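You operate a simulated robot arm through the tools that you are given. There is no shell and no other tool. Be economical: measure what you need, move in short steps, check, and stop when the job is done.

Carry out the task below with a simulated robot arm. There is one attempt and no reset: what you move stays moved.

TASK
Tidy up: biscuit on the plate, teal cup on the saucer, crumbs wiped.
Fine: The dark biscuit on the white plate, the cup on the teal saucer; use the orange cloth and put it back where it lay. The other cup and the pale biscuit stay where they are.

It is judged by the outcome, as a careful person would: the job done as asked, and still so three seconds after it is handed in. It fails if anything else is knocked over, pushed out of place, dropped, spilled or broken.

THE ROBOT
A 7-joint arm with a two-finger parallel gripper, fixed in place. Base frame: the origin is at the foot of the arm, x ahead of it, y to its left, z up; the work surface is at about z = 0. Lengths are in mm, angles in rad, forces in N, time in s.
With the tool pointing down near the work surface it reaches from about 220 to 580 mm from the base axis. Its first joint turns from -1.152 to 1.152 rad. Payload 2.5 kg.
Tool frame: the origin (TCP) lies between the finger pads and is the grasp point; the fingertips stand 23 mm ahead of it; z points along the fingers, y is the line along which they close. The gripper opens to 94 mm. The fingers are 38 mm wide and 10 mm thick; the gripper's body (54 by 96 mm) begins 39 mm behind the TCP.
Orientation is told as [roll, pitch, yaw] about the base's x, y, z axes, in that order, counted from this pose: with the fingers straight down and closing along the base's y, the tool's x points along the base's -x, its y along +y and its z along -z.

THE INTERFACE
- The arm moves only by the tool step_arm. Its argument "commands" is a list of rows, each a list of 3 entries, a list of its own where there are three numbers: the shift along the tool's x, y, z in mm, then the turn, a rotation vector about the tool's x, y, z in rad, then the closure in counts, from 0 (fully open) to 255 (shut). In form: [[[x, y, z], [rx, ry, rz], jaw], ...]. A call has 1 to 10 rows; each row shifts and turns the commanded pose from where the row before left it, along the tool's axes as they then stand. A row lasts 0.2 s, in which the tool goes at most 50 mm and 0.15 rad; a call with a longer step from one row to the next is refused whole, and so is a gripper value outside its range. A pose out of reach is approached as far as the arm can. The call stops where the force on the tool passes 40 N (or 10 N more than at its start, if that is more) or the arm is blocked; 0.2 s more then pass. The fingers move at their own pace (about 108 mm/s each) and stop on an object; they squeeze with about 40 N. The grip force told is the motor's: it shows also when the fingers shut on nothing. Time passes only in rows, and 0.2 s behind the last, so rows that do not move let the fingers close. It gives the time, the measured TCP pose, the force on the tool (base axes), the opening and the grip force at its end, in the units of the frame above (readings bear some noise), and new pictures: "show" is both (left out), scene, wrist or none.
- Cameras (640 x 400 px; columns grow to the right, rows downward): "scene" is fixed at [115.5, -408.9, 535.8]; the picture's right is [0.83, -0.56, 0.00], its down [-0.36, -0.54, -0.76] and it looks along [0.42, 0.63, -0.65] (base axes); focal length 330 px, centre (320, 200). "wrist" rides on the gripper at [-39, 0, -44] in the tool frame; the picture's right is [0.00, -1.00, 0.00], its down [0.97, 0.00, -0.24] and it looks along [0.24, 0.00, 0.97] (tool axes); focal length 218 px, centre (320, 200).
- probe_pixels(camera, pixels): for up to 12 pixels [column, row] of the newest picture of that camera ("zoom" is the newest enlarged one), the place [x, y, z] in the base frame of the surface seen there, good to about 3 mm. No time passes.
- enlarge(camera, box): a new picture of the part [left, top, right, bottom] of that camera's present view, enlarged. No time passes.
- close_job(): hands the job in; it is judged then, once.

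Work in short steps. Measure before you move; look again where a grasp or a placing could have gone wrong, and mend it. You have 80 turns and 120 pictures in all, those below and enlarged ones among them. Open the gripper and draw the arm clear of the work before you hand the job in, unless the task says otherwise; then end with one line.

The tools are called after "Request:" as a command line: name --argument value ..., lists and objects as JSON in quotes. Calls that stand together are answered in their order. step_arm: Moves the arm, as the interface text tells. Its arguments: {"type":"object","properties":{"commands":{"type":"array"},"show":{"type":"string","enum":["both","scene","wrist","none"]}},"required":["commands"]} The other tools are called the same way: probe_pixels (camera, pixels) gives the place of the surface under pixels of a picture; enlarge (camera, box) takes an enlarged picture of a part of a camera's view; close_job () hands the job in.

At the start:

```text
t: 0.0
tcp_pos: [268.5, 155.9, 278.5]
ee_rot: [0.001, 0.001, -0.001]
force: [0.3, -0.2, 0.5]
grip_width: 93.6
finger_force: 0.1
```

scene: 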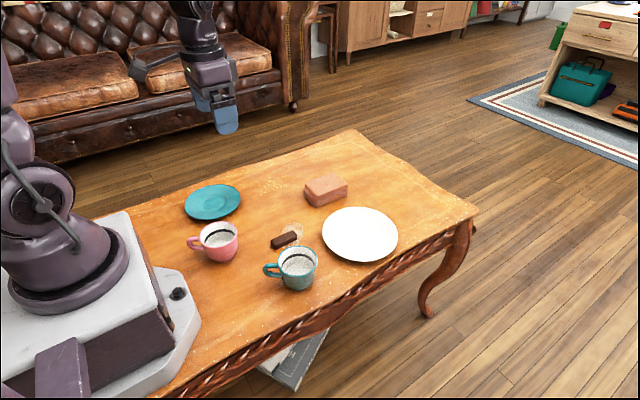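
wrist: 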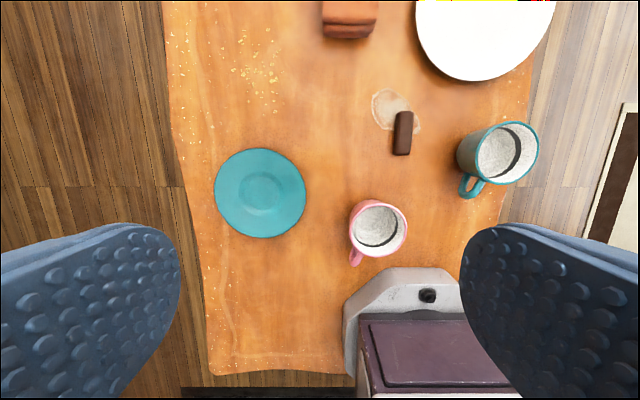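

The pictures show the saucer at (213,202), pink cup (217,240), teal cup (297,268), dark biscuit (284,240) lying on a pale thing (295,232), plate (360,233) and orange cloth (326,190). I enlarge and measure.

Request:
enlarge --camera "scene" --box '[160, 130, 420, 310]'

Request:
enlarge --camera "wrist" --box '[160, 0, 560, 250]'

Request:
probe_pixels --camera "wrist" --pixels '[[403, 114], [403, 152], [394, 133], [412, 133], [385, 105], [350, 15], [260, 190], [260, 150], [215, 195], [305, 195], [260, 236], [485, 45]]'

Request:
probe_pixels --camera "scene" --pixels '[[322, 184], [347, 184], [305, 184], [326, 175], [320, 200], [360, 233], [324, 232], [396, 238], [360, 208], [358, 260], [284, 238], [296, 230]]'

```text
2.22 times, centred on (290, 220) of scene
```

zoom: 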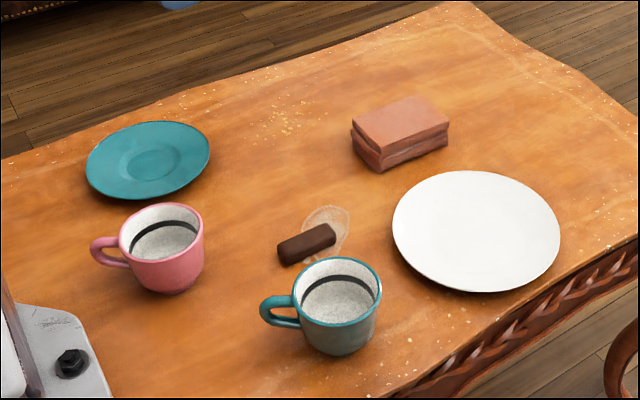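

```text
1.60 times, centred on (360, 125) of wrist
```

zoom: 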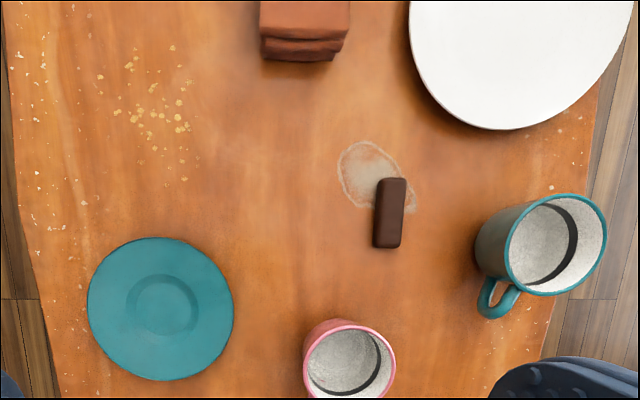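

```text
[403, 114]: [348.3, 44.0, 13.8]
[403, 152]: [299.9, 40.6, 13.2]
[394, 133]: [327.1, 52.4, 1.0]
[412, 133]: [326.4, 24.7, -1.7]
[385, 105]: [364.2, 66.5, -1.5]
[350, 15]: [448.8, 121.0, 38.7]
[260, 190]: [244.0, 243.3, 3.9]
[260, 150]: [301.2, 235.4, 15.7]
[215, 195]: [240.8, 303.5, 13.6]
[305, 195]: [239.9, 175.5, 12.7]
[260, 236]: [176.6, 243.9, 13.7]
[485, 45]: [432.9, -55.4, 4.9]
```

```text
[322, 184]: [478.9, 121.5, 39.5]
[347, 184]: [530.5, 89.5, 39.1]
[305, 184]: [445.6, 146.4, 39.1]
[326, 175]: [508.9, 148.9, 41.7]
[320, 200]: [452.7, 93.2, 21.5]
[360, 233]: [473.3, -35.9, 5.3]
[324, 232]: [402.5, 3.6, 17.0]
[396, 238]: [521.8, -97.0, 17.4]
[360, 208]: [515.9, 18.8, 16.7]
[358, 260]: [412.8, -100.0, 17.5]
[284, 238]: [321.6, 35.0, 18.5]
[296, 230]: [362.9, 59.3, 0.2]
```

The dark biscuit is about 48 mm long along x, centred near (324, 41) with its top at about z = 15. I move above it with the jaws partly closed, and probe the cups first.

Request:
probe_pixels --camera "scene" --pixels '[[279, 260], [316, 257], [297, 247], [297, 274], [265, 268], [296, 290], [200, 232], [237, 232], [218, 222], [190, 242], [274, 273], [270, 263]]'

Request:
step_arm --commands '[[[-14, -29, 20], [0, 0, 0], 100], [[-14, -29, 25], [0, 0, 0], 120], [[-14, -29, 25], [0, 0, 0], 120], [[-14, -28, 25], [0, 0, 0], 120], [[0, 0, 0], [0, 0, 0], 120]]'

```text
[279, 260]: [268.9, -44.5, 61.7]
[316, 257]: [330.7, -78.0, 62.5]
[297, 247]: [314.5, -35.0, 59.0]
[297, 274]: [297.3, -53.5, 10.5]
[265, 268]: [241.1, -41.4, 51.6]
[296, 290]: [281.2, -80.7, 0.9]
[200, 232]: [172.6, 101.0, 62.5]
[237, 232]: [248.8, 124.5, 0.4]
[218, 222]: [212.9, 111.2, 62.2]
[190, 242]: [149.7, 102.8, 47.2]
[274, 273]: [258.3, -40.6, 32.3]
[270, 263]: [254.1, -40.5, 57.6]
```

```text
t: 1.2
tcp_pos: [326.2, 40.5, 182.2]
ee_rot: [0.0, -0.001, 0.0]
force: [0.4, 0.1, 0.1]
grip_width: 49.8
finger_force: 0.1
```

scene: 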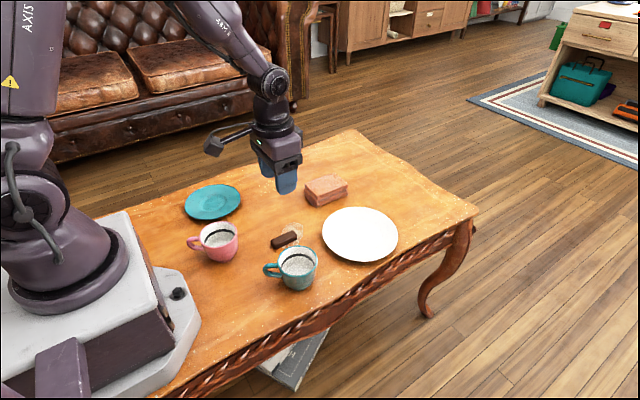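
wrist: 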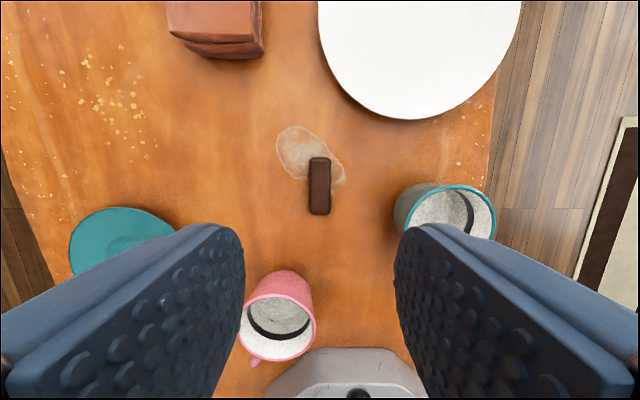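

The biscuit is at wrist (319,186). I probe its edges for the exact centre.

Request:
probe_pixels --camera "wrist" --pixels '[[319, 160], [320, 212], [311, 186], [329, 186], [319, 186], [300, 150], [100, 85], [450, 210], [395, 118], [265, 15], [168, 5], [262, 55]]'

```text
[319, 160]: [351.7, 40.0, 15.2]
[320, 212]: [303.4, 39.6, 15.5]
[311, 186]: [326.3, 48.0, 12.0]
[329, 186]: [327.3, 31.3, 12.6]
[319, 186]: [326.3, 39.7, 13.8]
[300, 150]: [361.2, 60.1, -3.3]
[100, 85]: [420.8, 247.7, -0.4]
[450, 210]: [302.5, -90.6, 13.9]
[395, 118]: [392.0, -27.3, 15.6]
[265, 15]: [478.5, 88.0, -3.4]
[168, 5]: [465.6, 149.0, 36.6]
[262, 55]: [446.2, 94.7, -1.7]
```

Its centre is (327, 40). I descend straight to TCP z ≈ 27 and close.

Request:
step_arm --commands '[[[-1, 0, 45], [0, 0, 0], 120], [[0, 0, 45], [0, 0, 0], 120], [[0, 0, 40], [0, 0, 0], 120], [[0, 0, 25], [0, 0, 0], 120], [[0, 0, 0], [0, 0, 0], 120], [[0, 0, 0], [0, 0, 0], 215], [[0, 0, 0], [0, 0, 0], 215], [[0, 0, 0], [0, 0, 0], 215]]' --show "wrist"

```text
t: 3.0
tcp_pos: [326.1, 41.5, 26.6]
ee_rot: [0.0, 0.0, 0.0]
force: [0.8, 0.6, 0.2]
grip_width: 20.1
finger_force: 39.8
```

wrist: 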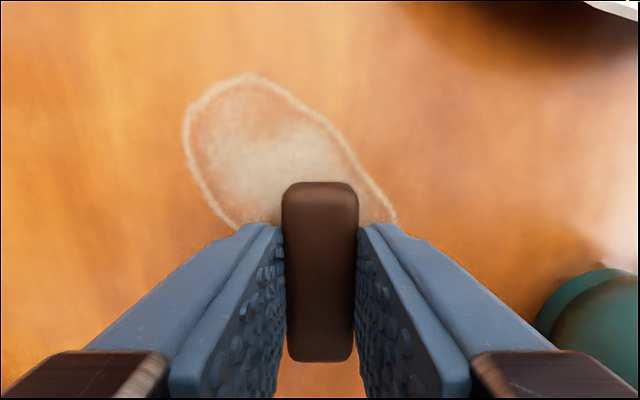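

Biscuit gripped (20 mm). Lift and carry to the plate centre (~(463, -41), well z ≈ 5).

Request:
step_arm --commands '[[[0, 0, -40], [0, 0, 0], 215], [[0, 0, -40], [0, 0, 0], 215], [[-34, -20, 0], [0, 0, 0], 215], [[-34, -21, 0], [0, 0, 0], 215], [[-34, -21, 0], [0, 0, 0], 215], [[-34, -20, 0], [0, 0, 0], 215], [[0, 0, 0], [0, 0, 0], 215]]'

```text
t: 4.6
tcp_pos: [464.5, -44.9, 107.3]
ee_rot: [0.001, -0.001, 0.002]
force: [0.3, 0.3, -1.0]
grip_width: 20.6
finger_force: 40.1
```

scene: 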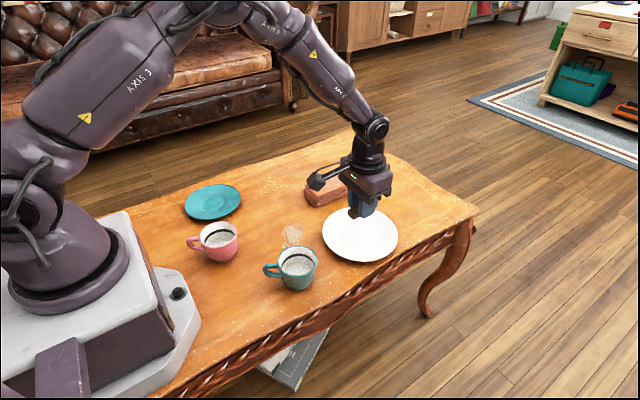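
wrist: 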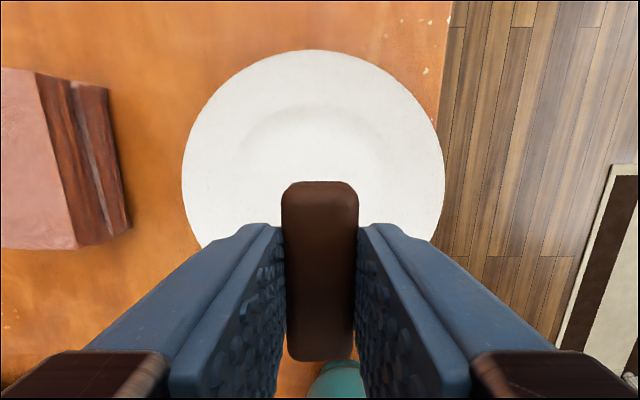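

Over the plate; lower toward TCP z ≈ 33.

Request:
step_arm --commands '[[[0, 0, 40], [0, 0, 0], 215], [[0, 0, 25], [0, 0, 0], 215], [[0, 0, 8], [0, 0, 0], 215], [[0, 0, 0], [0, 0, 0], 215]]' --show "wrist"

Request:
probe_pixels --camera "wrist" --pixels '[[320, 150], [320, 130], [200, 200], [430, 200]]'

```text
t: 5.6
tcp_pos: [463.2, -41.9, 35.4]
ee_rot: [0.0, 0.0, 0.002]
force: [-0.4, -0.2, 0.5]
grip_width: 20.3
finger_force: 40.5
```

wrist: 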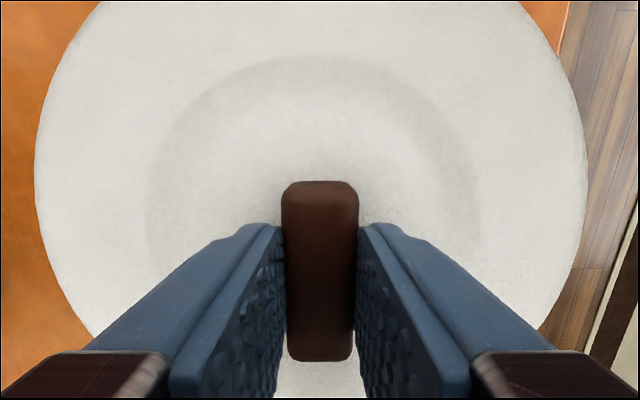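

```text
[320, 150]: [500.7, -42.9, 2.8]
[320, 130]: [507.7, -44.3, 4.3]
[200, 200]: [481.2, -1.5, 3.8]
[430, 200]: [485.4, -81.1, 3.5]
```

Well surface is at z ≈ 4. I go about 3 mm lower, then release with a small opening and retreat upward.

Request:
step_arm --commands '[[[0, 0, 3], [0, 0, 0], 215], [[0, 0, 1.5], [0, 0, 0], 215], [[0, 0, 0], [0, 0, 0], 150], [[0, 0, 0], [0, 0, 0], 130], [[0, 0, -30], [0, 0, 0], 130], [[0, 0, -45], [0, 0, 0], 130], [[0, 0, -45], [0, 0, 0], 130], [[0, 0, -30], [0, 0, 0], 130]]'

```text
t: 7.4
tcp_pos: [464.4, -41.7, 182.7]
ee_rot: [0.0, 0.0, 0.0]
force: [-0.6, 0.2, -0.3]
grip_width: 46.3
finger_force: 0.1
```

scene: 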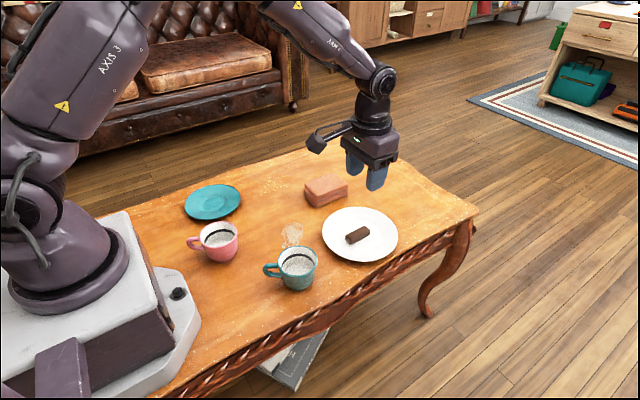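
wrist: 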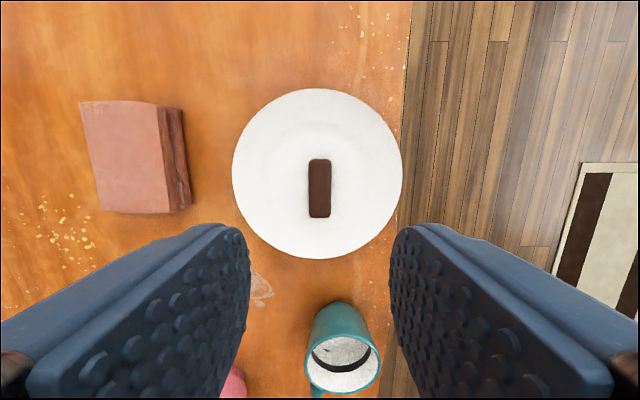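

Biscuit is on the plate. Next the teal cup: move above it (about (302,-60)) at height to measure its centre and handle direction.

Request:
step_arm --commands '[[[40, -5, -10], [0, 0, 0], 60], [[40, -5, -10], [0, 0, 0], 0], [[40, -5, -10], [0, 0, 0], 0], [[40, -5, -10], [0, 0, 0], 0], [[0, 0, 0], [0, 0, 0], 0]]' --show "wrist"

```text
t: 8.6
tcp_pos: [303.6, -63.9, 222.5]
ee_rot: [0.0, -0.002, 0.0]
force: [0.1, -0.2, -0.3]
grip_width: 93.8
finger_force: 0.0
```

wrist: 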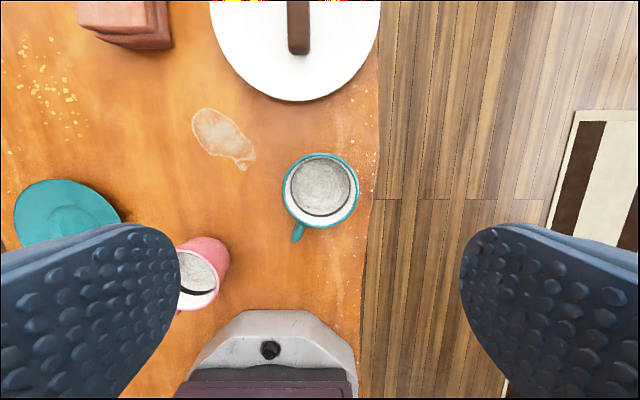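

Request:
enlarge --camera "wrist" --box '[256, 140, 384, 250]'

Request:
probe_pixels --camera "wrist" --pixels '[[283, 191], [357, 191], [320, 155], [320, 226], [295, 167], [347, 166], [297, 236], [320, 190], [346, 218], [294, 218], [320, 175]]'

```text
3.64 times, centred on (320, 195) of wrist
```

zoom: 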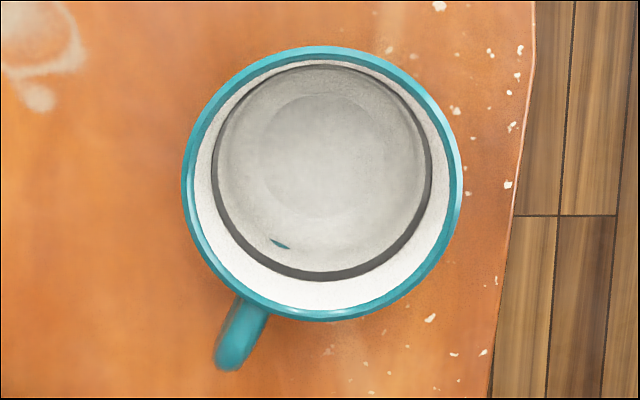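

```text
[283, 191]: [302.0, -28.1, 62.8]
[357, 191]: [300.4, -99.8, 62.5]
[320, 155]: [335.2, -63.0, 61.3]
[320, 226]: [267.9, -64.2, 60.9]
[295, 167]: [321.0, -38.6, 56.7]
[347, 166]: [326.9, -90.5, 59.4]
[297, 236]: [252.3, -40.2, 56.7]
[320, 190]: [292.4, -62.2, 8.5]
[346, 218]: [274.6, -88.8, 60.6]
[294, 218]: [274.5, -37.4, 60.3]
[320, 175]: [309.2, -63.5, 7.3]
```

The cup's centre is (301,-64), 72 mm across, rim z 62, handle toward (-x,+y). Yaw 0 clears the handle; I descend open to z ≈ 38 and close.

Request:
step_arm --commands '[[[2.5, 0, 40], [0, 0, 0], 0], [[0, 0, 40], [0, 0, 0], 0], [[0, 0, 40], [0, 0, 0], 0], [[0, 0, 35], [0, 0, 0], 0], [[0, 0, 20], [0, 0, 0], 0], [[0, 0, 9], [0, 0, 0], 0], [[0, 0, 0], [0, 0, 0], 0]]'

```text
t: 10.2
tcp_pos: [299.9, -63.8, 36.7]
ee_rot: [-0.001, -0.001, 0.003]
force: [-1.0, 0.9, 0.3]
grip_width: 93.8
finger_force: 0.1
```

scene: 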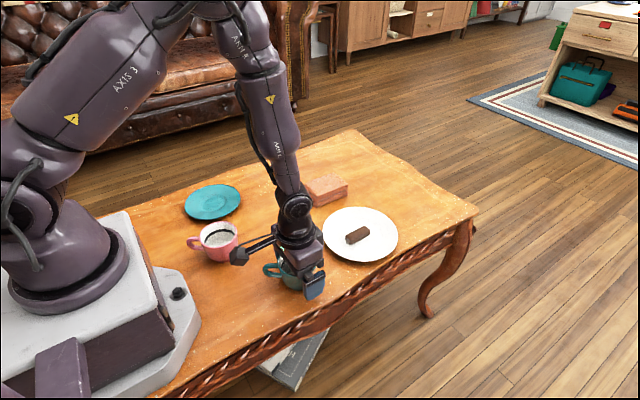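
wrist: 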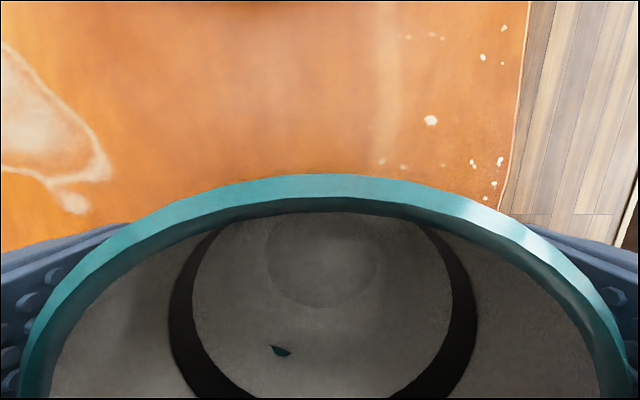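

Before closing, I check the protruding bracket seen at scene (238,256), as it could hit the pink cup on the way.

Request:
probe_pixels --camera "scene" --pixels '[[238, 256], [238, 262], [258, 245], [233, 252], [246, 258], [313, 285], [300, 230]]'

Request:
step_arm --commands '[[[0, 0, 0], [0, 0, 0], 60], [[0, 0, 0], [0, 0, 0], 120], [[0, 0, 0], [0, 0, 0], 120], [[0, 0, 0], [0, 0, 0], 120]]'

```text
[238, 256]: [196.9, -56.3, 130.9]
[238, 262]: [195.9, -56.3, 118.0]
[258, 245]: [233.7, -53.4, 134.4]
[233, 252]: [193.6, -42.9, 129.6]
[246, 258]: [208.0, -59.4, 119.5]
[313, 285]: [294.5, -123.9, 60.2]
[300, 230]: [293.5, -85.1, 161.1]
```

```text
t: 11.2
tcp_pos: [301.5, -63.1, 37.0]
ee_rot: [0.0, 0.0, 0.002]
force: [-0.4, 0.7, -0.5]
grip_width: 72.9
finger_force: 40.6
```

scene: 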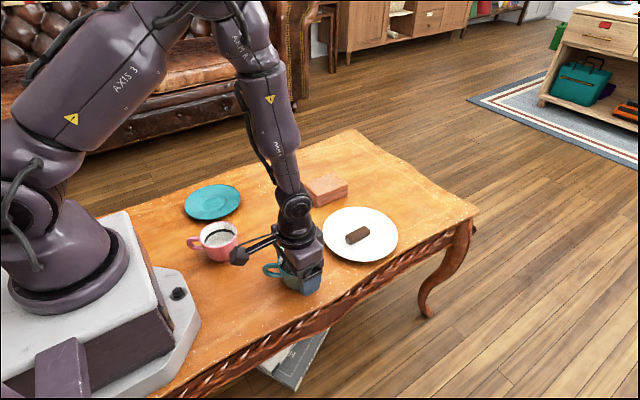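
wrist: 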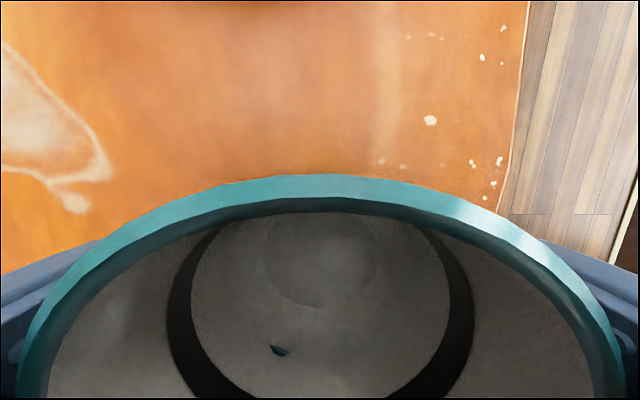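

Cup gripped; the bracket is high enough (z ≈ 115). Lift 100 mm, then carry smoothly above the saucer centre (239.5, 239.5).

Request:
step_arm --commands '[[[0, 0, -10], [0, 0, 0], 120], [[0, 0, -25], [0, 0, 0], 120], [[0, 0, -30], [0, 0, 0], 120], [[0, 0, -25], [0, 0, 0], 120], [[0, 0, -10], [0, 0, 0], 120], [[0, 0, 0], [0, 0, 0], 120]]'

Request:
step_arm --commands '[[[3, 12, 0], [0, 0, 0], 120], [[5, 25, 0], [0, 0, 0], 120], [[8, 37, 0], [0, 0, 0], 120], [[8, 40, 0], [0, 0, 0], 120], [[8, 40, 0], [0, 0, 0], 120], [[8, 40, 0], [0, 0, 0], 120], [[8, 40, 0], [0, 0, 0], 120], [[7, 35, 0], [0, 0, 0], 120], [[5, 22, 0], [0, 0, 0], 120], [[2, 12, 0], [0, 0, 0], 120]]'

```text
t: 12.6
tcp_pos: [301.2, -62.0, 136.5]
ee_rot: [0.001, 0.001, 0.0]
force: [0.9, -0.2, -1.5]
grip_width: 72.7
finger_force: 40.4
```

scene: 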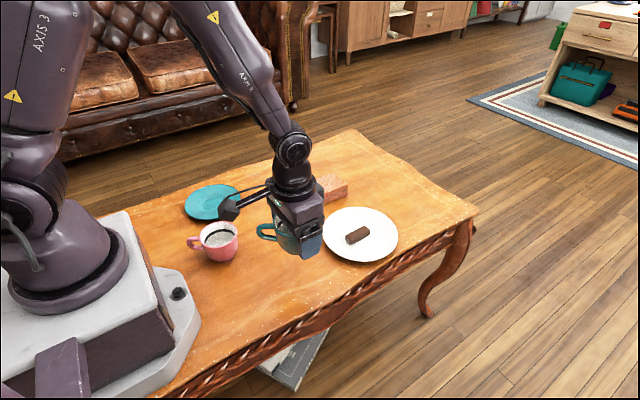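
wrist: 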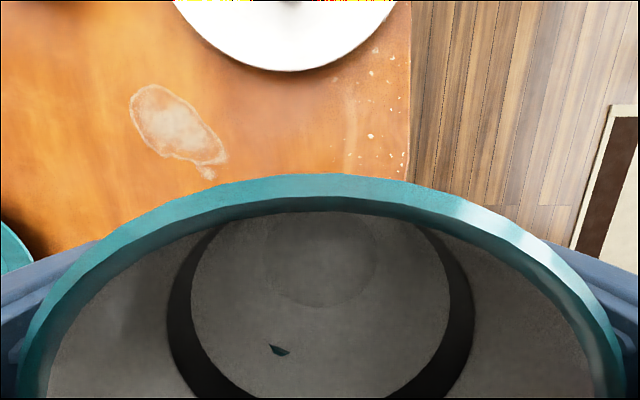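

```text
t: 14.8
tcp_pos: [237.4, 240.6, 137.0]
ee_rot: [0.002, -0.001, 0.001]
force: [0.4, 0.1, -1.4]
grip_width: 73.1
finger_force: 39.9
```

scene: 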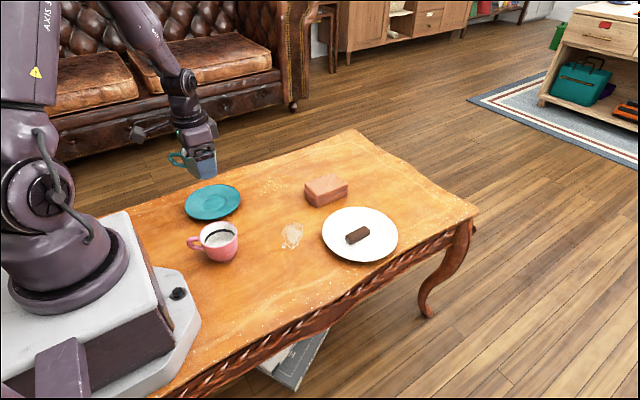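
wrist: 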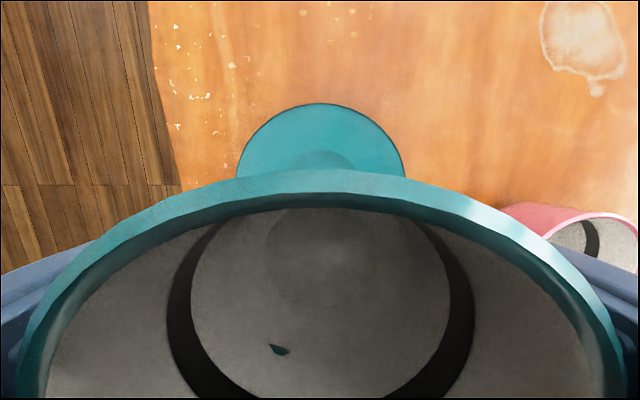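

Saucer is fully visible in the scene at (213,202); I measure its rim again before lowering.

Request:
probe_pixels --camera "scene" --pixels '[[186, 206], [240, 195], [217, 186], [210, 219], [213, 201], [205, 200], [222, 198], [192, 194], [234, 208]]'

Request:
enlarge --camera "scene" --box '[150, 100, 310, 230]'

```text
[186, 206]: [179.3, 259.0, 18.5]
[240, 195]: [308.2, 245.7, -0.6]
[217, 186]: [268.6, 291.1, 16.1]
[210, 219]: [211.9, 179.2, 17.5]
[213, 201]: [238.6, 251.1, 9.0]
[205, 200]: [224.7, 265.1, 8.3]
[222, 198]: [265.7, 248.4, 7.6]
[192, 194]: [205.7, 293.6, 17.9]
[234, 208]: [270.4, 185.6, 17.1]
```

```text
3.08 times, centred on (230, 165) of scene
```

zoom: 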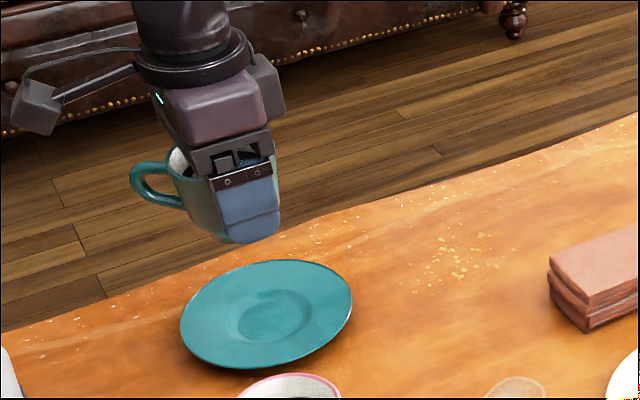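

Saucer centre ≈ (240,239), rim z ≈ 16, well z ≈ 4. Lower to z ≈ 46 first.

Request:
step_arm --commands '[[[-2, -1, 25], [0, 0, 0], 120], [[0, 0, 30], [0, 0, 0], 120], [[0, 0, 22], [0, 0, 0], 120], [[0, 0, 14], [0, 0, 0], 120], [[0, 0, 0], [0, 0, 0], 120]]' --show "scene"

Request:
enlarge --camera "scene" --box '[150, 120, 310, 250]'

```text
t: 16.0
tcp_pos: [241.7, 241.0, 47.1]
ee_rot: [-0.001, 0.0, 0.001]
force: [-0.4, -0.1, -1.5]
grip_width: 73.1
finger_force: 40.3
```

scene: 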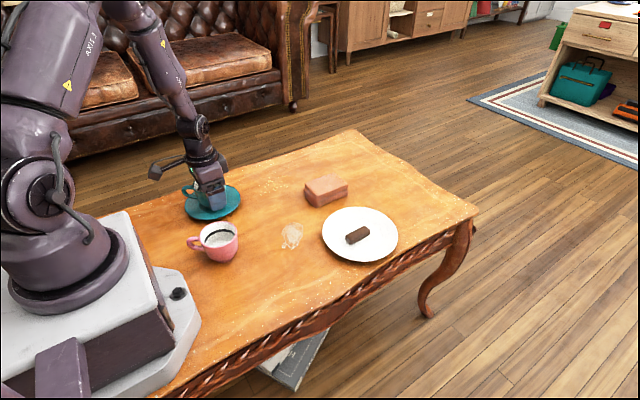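

```text
3.08 times, centred on (230, 185) of scene
```

zoom: 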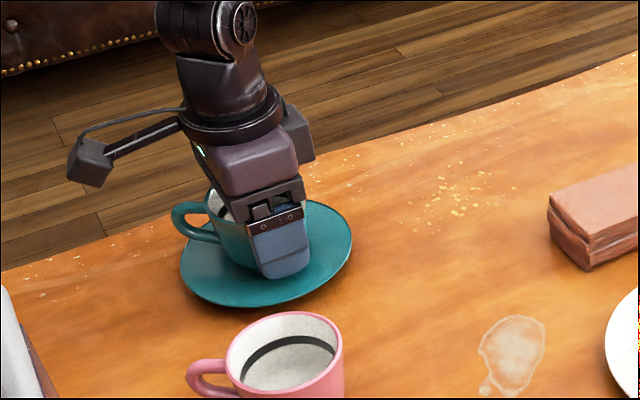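

Lower in 1–2 mm steps until contact shows.

Request:
step_arm --commands '[[[1, -1, 2], [0, 0, 0], 120], [[0, 0, 1.5], [0, 0, 0], 120], [[0, 0, 0], [0, 0, 0], 120]]' --show "none"

Request:
step_arm --commands '[[[0, 0, 1], [0, 0, 0], 120], [[0, 0, 0], [0, 0, 0], 120]]' --show "none"

Request:
step_arm --commands '[[[0, 0, 1], [0, 0, 0], 120], [[0, 0, 0], [0, 0, 0], 120]]' --show "none"

```text
t: 16.8
tcp_pos: [241.1, 241.4, 43.5]
ee_rot: [0.001, 0.0, 0.002]
force: [-2.7, -2.5, 24.9]
grip_width: 73.1
finger_force: 40.8
```

```text
t: 17.4
tcp_pos: [240.3, 238.6, 43.1]
ee_rot: [0.003, -0.004, 0.0]
force: [2.7, 0.6, 23.8]
grip_width: 73.1
finger_force: 40.0
```

```text
t: 18.0
tcp_pos: [239.6, 238.8, 40.9]
ee_rot: [0.002, -0.002, 0.001]
force: [5.0, 2.4, 23.0]
grip_width: 72.8
finger_force: 40.0
```

Firm contact (~24 N): the cup stands on the saucer. Ease up 1.5 mm, open, and rise straight.

Request:
step_arm --commands '[[[0, 0, -1.5], [0, 0, 0], 120], [[0, 0, 0], [0, 0, 0], 40], [[0, 0, 0], [0, 0, 0], 0], [[0, 0, 0], [0, 0, 0], 0], [[0, 0, -20], [0, 0, 0], 0], [[0, 0, -40], [0, 0, 0], 0], [[0, 0, -50], [0, 0, 0], 0], [[0, 0, -40], [0, 0, 0], 0]]'

Request:
enlarge --camera "scene" --box '[150, 120, 310, 250]'

```text
t: 19.8
tcp_pos: [237.3, 237.4, 190.1]
ee_rot: [0.0, -0.001, 0.002]
force: [-0.2, 0.3, -0.4]
grip_width: 93.9
finger_force: 0.0
```

scene: 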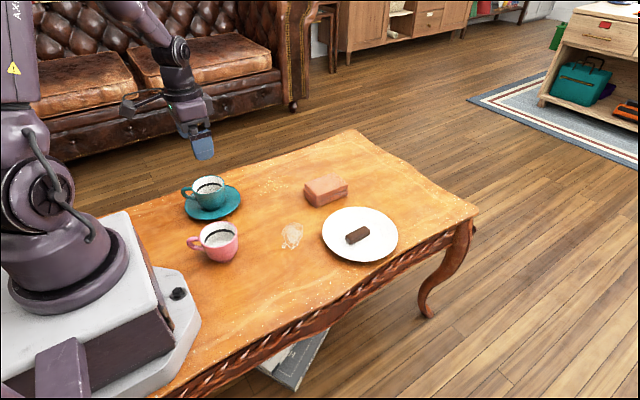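
wrist: 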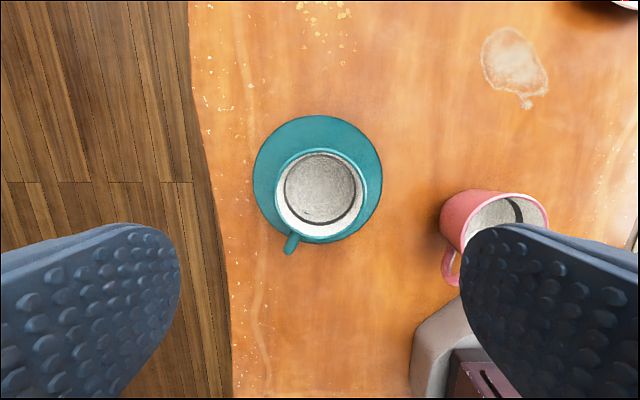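

```text
3.08 times, centred on (230, 185) of scene
```

zoom: 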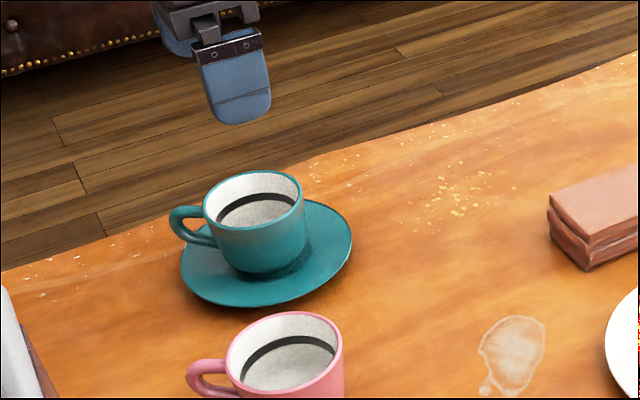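

The cup sits on the saucer; check it is level and centred.

Request:
probe_pixels --camera "wrist" --pixels '[[276, 195], [367, 195], [322, 151], [322, 238], [317, 117], [256, 178], [381, 178], [290, 165], [353, 227]]'

Request:
enlarge --camera "wrist" --box '[240, 100, 400, 260]'

```text
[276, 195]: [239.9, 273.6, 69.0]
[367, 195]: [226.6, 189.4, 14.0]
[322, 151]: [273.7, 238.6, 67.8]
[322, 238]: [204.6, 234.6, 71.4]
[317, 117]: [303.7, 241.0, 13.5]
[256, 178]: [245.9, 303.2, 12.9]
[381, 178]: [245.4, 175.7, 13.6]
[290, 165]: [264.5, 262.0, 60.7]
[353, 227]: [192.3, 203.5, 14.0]
```

```text
2.50 times, centred on (320, 180) of wrist
```

zoom: 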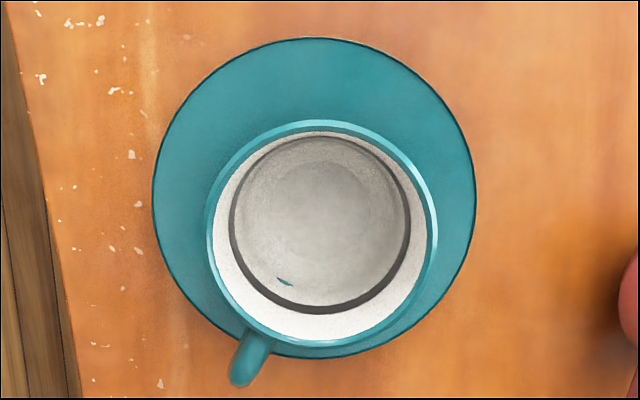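

Cup is centred and level. Now move above the area between cloth and crumbs to measure both.

Request:
step_arm --commands '[[[-40, -10, -10], [0, 0, 0], 0], [[-45, -15, -20], [0, 0, 0], 0], [[-45, -15, -20], [0, 0, 0], 0], [[-35, -15, -10], [0, 0, 0], 0], [[0, 0, 0], [0, 0, 0], 0]]'

Request:
enlarge --camera "wrist" --box '[160, 50, 480, 250]'

```text
refused: row 2 steps farther than a row can; nothing moved
```

```text
2.00 times, centred on (320, 150) of wrist
```

zoom: 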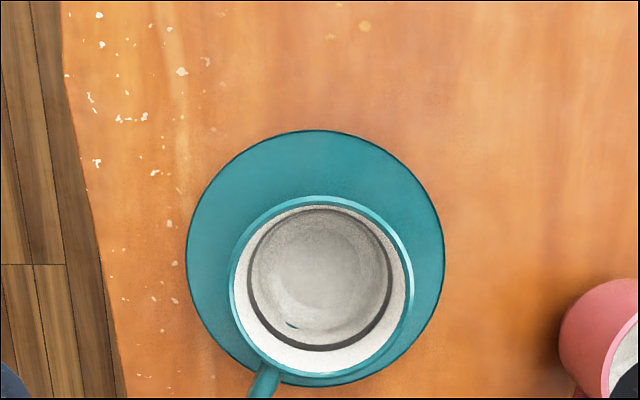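

One step was too long; I repeat with smaller ones.

Request:
step_arm --commands '[[[-40, -10, -10], [0, 0, 0], 0], [[-40, -12, -14], [0, 0, 0], 0], [[-40, -12, -14], [0, 0, 0], 0], [[-40, -12, -12], [0, 0, 0], 0], [[0, 0, 0], [0, 0, 0], 0]]'

Request:
enlarge --camera "wrist" --box '[160, 80, 480, 280]'

```text
t: 21.0
tcp_pos: [398.2, 191.1, 243.7]
ee_rot: [0.0, 0.0, 0.003]
force: [0.5, 0.6, 0.5]
grip_width: 93.9
finger_force: 0.1
```

scene: 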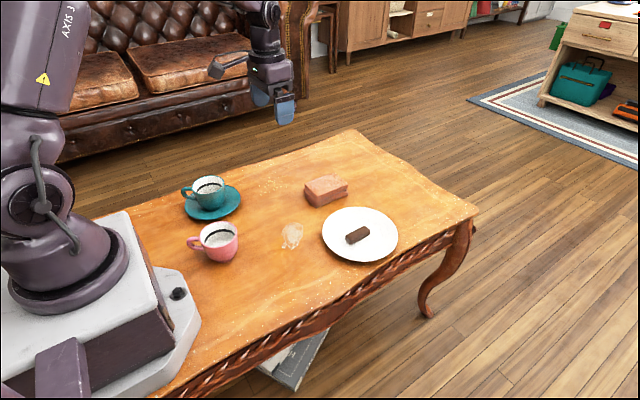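
wrist: 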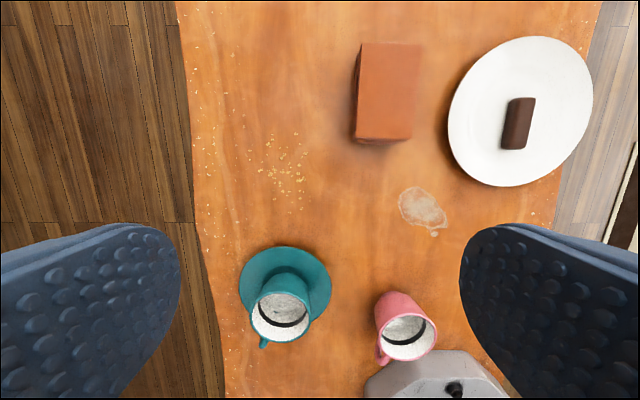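

```text
2.00 times, centred on (320, 180) of wrist
```

zoom: 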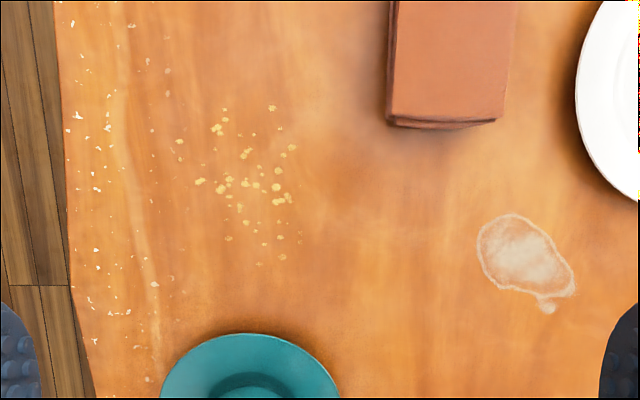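

Crumbs (golden) lie in zoom region (175–300, 100–265). I probe the crumb extents and the cloth corners.

Request:
probe_pixels --camera "zoom" --pixels '[[272, 107], [180, 141], [200, 181], [292, 147], [288, 199], [260, 264], [298, 257], [229, 238], [224, 107], [248, 185]]'

Request:
probe_pixels --camera "wrist" --pixels '[[363, 46], [421, 46], [411, 136], [358, 136], [352, 130], [357, 142], [410, 142], [390, 90], [354, 100], [425, 100]]'

Request:
enlarge --camera "scene" --box '[270, 150, 380, 230]'

```text
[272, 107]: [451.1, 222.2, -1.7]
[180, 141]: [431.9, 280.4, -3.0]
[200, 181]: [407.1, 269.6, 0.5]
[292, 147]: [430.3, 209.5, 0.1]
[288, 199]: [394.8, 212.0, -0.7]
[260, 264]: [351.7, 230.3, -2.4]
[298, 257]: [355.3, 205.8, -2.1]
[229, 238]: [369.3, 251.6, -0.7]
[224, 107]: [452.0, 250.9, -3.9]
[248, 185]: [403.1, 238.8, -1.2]
```

```text
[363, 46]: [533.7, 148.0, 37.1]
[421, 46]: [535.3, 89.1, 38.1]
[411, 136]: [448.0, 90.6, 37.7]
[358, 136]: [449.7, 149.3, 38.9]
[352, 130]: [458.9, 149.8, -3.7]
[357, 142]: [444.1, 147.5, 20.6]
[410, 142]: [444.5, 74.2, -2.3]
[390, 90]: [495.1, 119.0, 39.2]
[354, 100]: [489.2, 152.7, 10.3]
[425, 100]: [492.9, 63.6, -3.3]
```

```text
5.00 times, centred on (325, 190) of scene
```

zoom: 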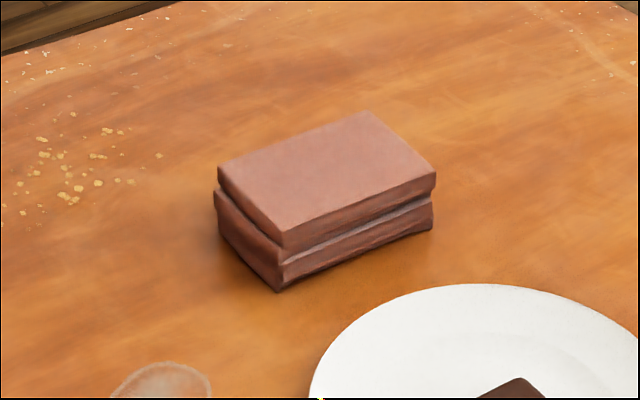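

Cloth: x 446–536, y 89–150, top z ≈ 39, centre (491,119.5), axis-aligned. Crumbs: x 350–453, y 205–281. I go above the cloth and descend with open jaws.

Request:
step_arm --commands '[[[-31, -24, 20], [0, 0, 0], 0], [[-31, -24, 20], [0, 0, 0], 0], [[-31, -24, 20], [0, 0, 0], 0], [[0, 0, 30], [0, 0, 0], 0], [[0, 0, 0], [0, 0, 0], 0]]' --show "wrist"

```text
t: 22.2
tcp_pos: [492.3, 119.4, 152.8]
ee_rot: [0.001, 0.0, 0.0]
force: [-0.5, -0.5, 0.9]
grip_width: 93.9
finger_force: 0.1
```

wrist: 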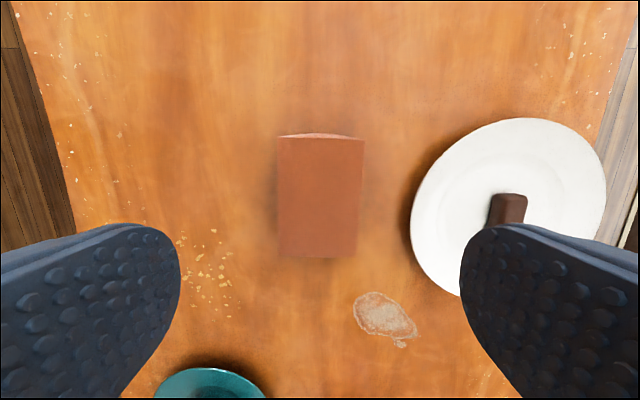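

Cloth is centred between the jaws. Descend to z ≈ 34 and grip.

Request:
step_arm --commands '[[[0, 0, 40], [0, 0, 0], 0], [[0, 0, 40], [0, 0, 0], 0], [[0, 0, 28], [0, 0, 0], 0], [[0, 0, 10], [0, 0, 0], 0], [[0, 0, 0], [0, 0, 0], 0], [[0, 0, 0], [0, 0, 0], 80], [[0, 0, 0], [0, 0, 0], 160], [[0, 0, 0], [0, 0, 0], 160], [[0, 0, 0], [0, 0, 0], 160]]'

```text
t: 24.2
tcp_pos: [489.8, 122.0, 34.1]
ee_rot: [0.001, 0.0, -0.001]
force: [0.4, -0.3, 0.1]
grip_width: 60.9
finger_force: 40.2
```

scene: 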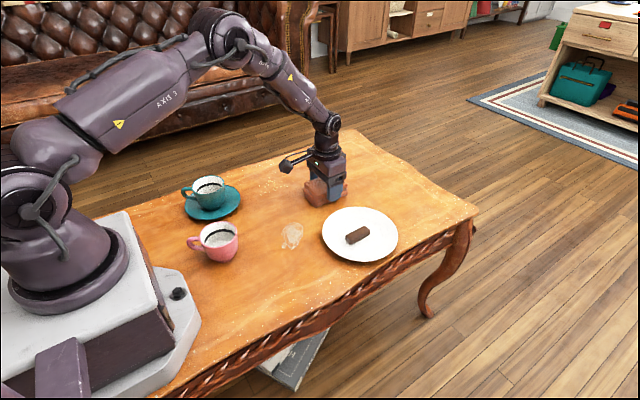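
wrist: 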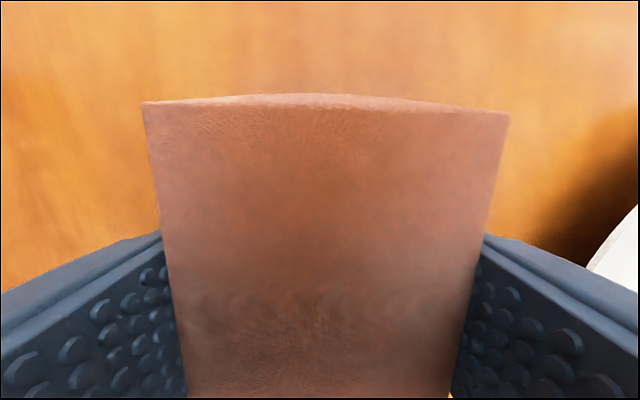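

Gripped (61 mm). Lift and carry to the near edge of the crumbs at about (425,170), then lower to just above the table.

Request:
step_arm --commands '[[[0, 0, -20], [0, 0, 0], 160], [[0, 0, -30], [0, 0, 0], 160], [[22, 16, 0], [0, 0, 0], 160], [[22, 16, 0], [0, 0, 0], 160], [[22, 16, 0], [0, 0, 0], 160], [[0, 0, 0], [0, 0, 0], 160], [[0, 0, 30], [0, 0, 0], 160], [[0, 0, 16], [0, 0, 0], 160], [[0, 0, 0], [0, 0, 0], 160]]'

Request:
step_arm --commands '[[[0, 0, 3], [0, 0, 0], 160], [[0, 0, 1], [0, 0, 0], 160], [[0, 0, 0], [0, 0, 0], 160]]' --show "none"

```text
t: 26.2
tcp_pos: [427.4, 168.1, 37.3]
ee_rot: [0.0, 0.0, 0.001]
force: [0.1, 0.2, 0.1]
grip_width: 61.3
finger_force: 39.5
```

scene: 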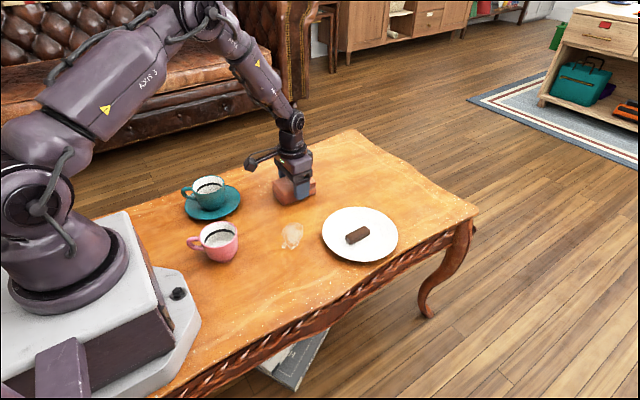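
wrist: 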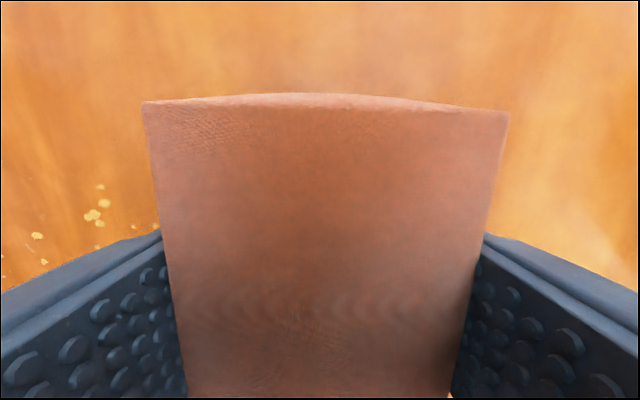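

```text
t: 27.0
tcp_pos: [426.7, 169.6, 33.8]
ee_rot: [0.001, 0.0, -0.002]
force: [-4.3, -2.4, 19.1]
grip_width: 61.0
finger_force: 39.9
```

Contact with about 19 N. Sweep +y over the crumbs to y ≈ 275.

Request:
step_arm --commands '[[[0, 18, 0], [0, 0, 0], 160], [[0, 18, 0], [0, 0, 0], 160], [[0, 18, 0], [0, 0, 0], 160], [[0, 18, 0], [0, 0, 0], 160], [[0, 18, 0], [0, 0, 0], 160], [[0, 15, 0], [0, 0, 0], 160], [[0, 0, 0], [0, 0, 0], 160]]'

```text
t: 28.6
tcp_pos: [427.4, 275.5, 34.1]
ee_rot: [0.0, -0.003, 0.0]
force: [1.0, -9.7, 24.7]
grip_width: 61.0
finger_force: 39.6
```

scene: 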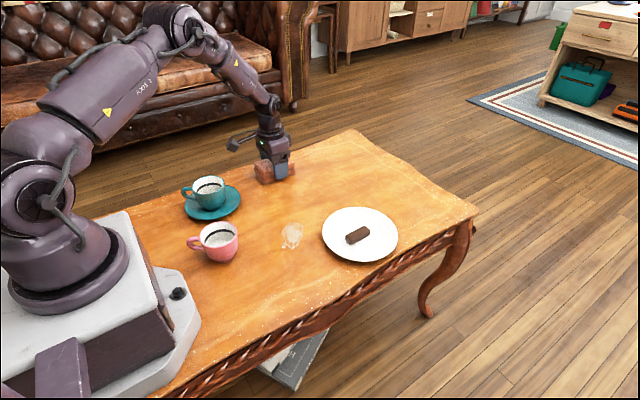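
wrist: 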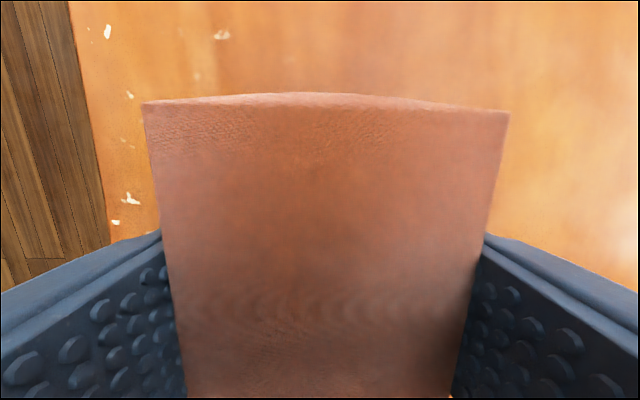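

Crumbs in the swept band are gone. Shift to x ≈ 384 and sweep back −y over the remaining near-side crumbs.

Request:
step_arm --commands '[[[14, 0, -0.5], [0, 0, 0], 160], [[14, 0, 0], [0, 0, 0], 160], [[14, 0, 0], [0, 0, 0], 160], [[0, -18, 0], [0, 0, 0], 160], [[0, -18, 0], [0, 0, 0], 160], [[0, -18, 0], [0, 0, 0], 160], [[0, -18, 0], [0, 0, 0], 160], [[0, -18, 0], [0, 0, 0], 160], [[0, -15, 0], [0, 0, 0], 160]]'

Request:
enlarge --camera "scene" --box '[190, 130, 350, 230]'

```text
t: 30.6
tcp_pos: [384.1, 169.1, 34.3]
ee_rot: [-0.001, 0.003, 0.0]
force: [0.6, -0.5, -0.6]
grip_width: 61.0
finger_force: 39.9
```

scene: 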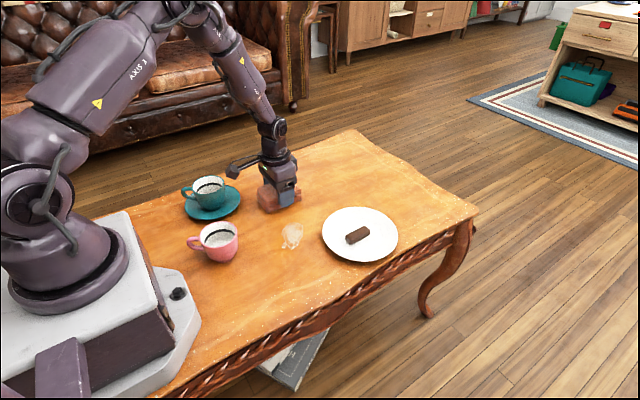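
wrist: 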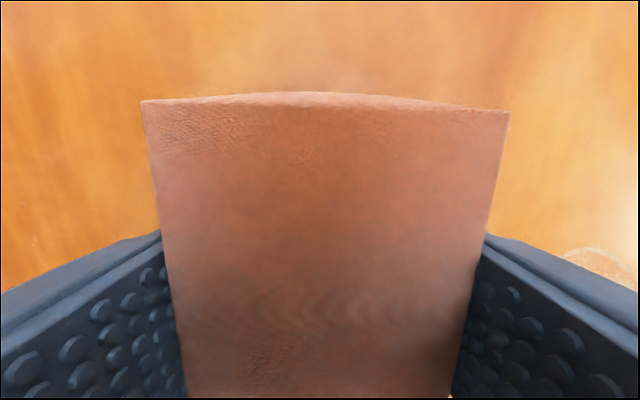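

```text
4.00 times, centred on (270, 180) of scene
```

zoom: 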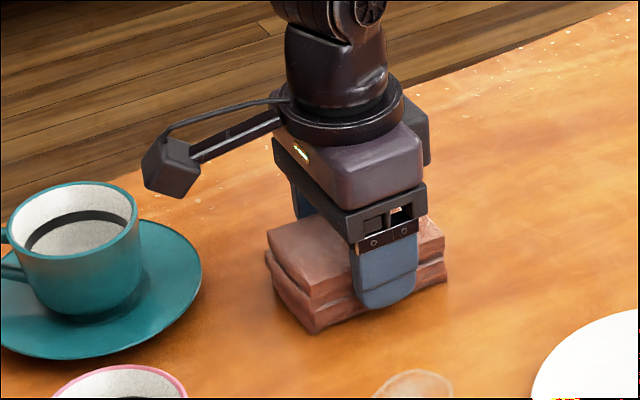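

Force reads ~0 now, so this pass may have been light. I lift and tilt the view over the area by moving up 120 mm to inspect.

Request:
step_arm --commands '[[[0, -5, -40], [0, 0, 0], 160], [[0, 0, -45], [0, 0, 0], 160], [[0, 0, -45], [0, 0, 0], 160], [[0, 0, 0], [0, 0, 0], 160]]'

Request:
enlarge --camera "scene" --box '[190, 130, 350, 230]'

```text
t: 31.6
tcp_pos: [385.5, 165.2, 166.4]
ee_rot: [0.0, 0.002, 0.0]
force: [0.1, 0.2, 0.6]
grip_width: 61.1
finger_force: 40.4
```

scene: 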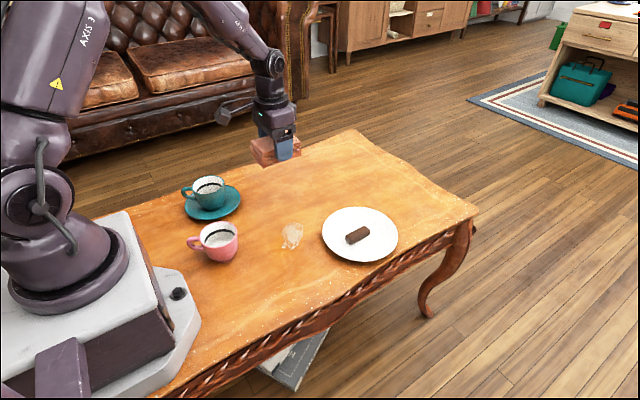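
wrist: 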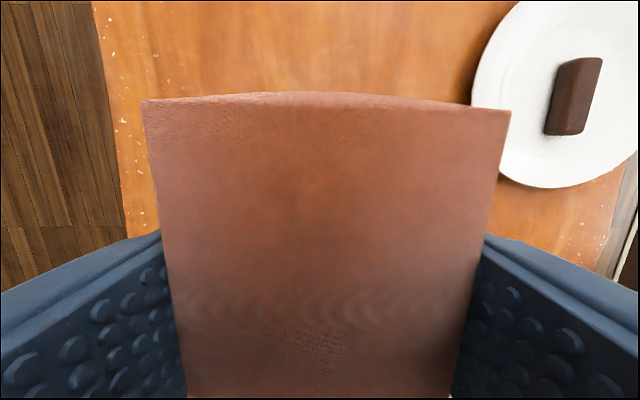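

```text
4.00 times, centred on (270, 180) of scene
```

zoom: 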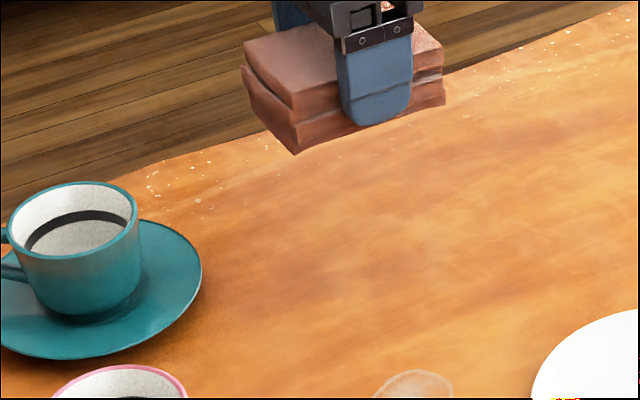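

The crumb area is clean (what remains at the table's edge is the wood's worn specks). Return the cloth to its place: back by x +108, y −43, then lower.

Request:
step_arm --commands '[[[-36, -14, 0], [0, 0, 0], 160], [[-36, -14, 0], [0, 0, 0], 160], [[-36, -15, 0], [0, 0, 0], 160], [[0, 0, 0], [0, 0, 0], 160], [[0, 0, 45], [0, 0, 0], 160], [[0, 0, 45], [0, 0, 0], 160], [[0, 0, 30], [0, 0, 0], 160], [[0, 0, 7], [0, 0, 0], 160], [[0, 0, 0], [0, 0, 0], 160]]'

Request:
step_arm --commands '[[[0, 0, 2.5], [0, 0, 0], 160], [[0, 0, 0.5], [0, 0, 0], 160], [[0, 0, 0], [0, 0, 0], 160]]' --show "none"

```text
t: 33.6
tcp_pos: [491.6, 121.1, 37.8]
ee_rot: [-0.001, -0.002, 0.0]
force: [0.7, 0.6, -0.7]
grip_width: 60.9
finger_force: 40.1
```

scene: 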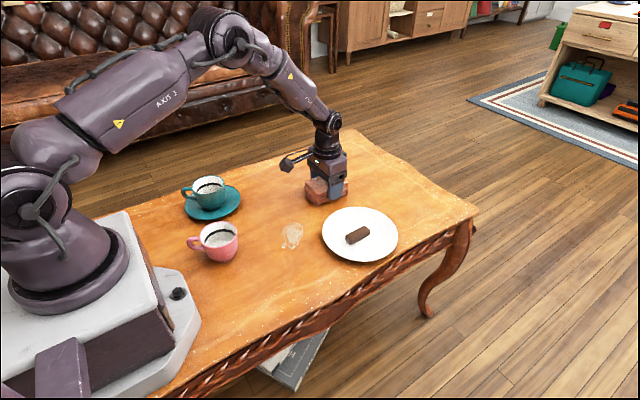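
wrist: 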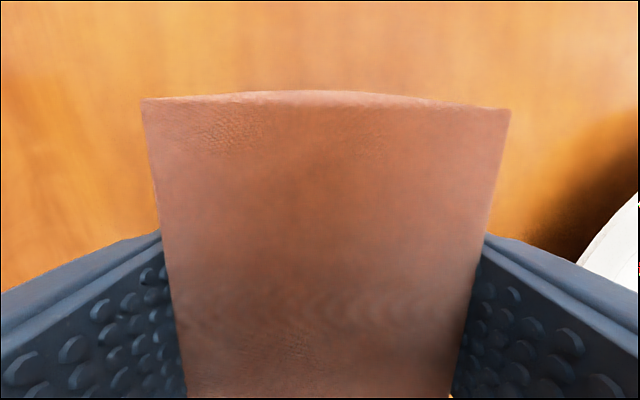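

```text
t: 34.4
tcp_pos: [490.9, 120.4, 35.7]
ee_rot: [0.001, 0.001, 0.0]
force: [0.4, -0.1, 0.3]
grip_width: 60.9
finger_force: 39.7
```

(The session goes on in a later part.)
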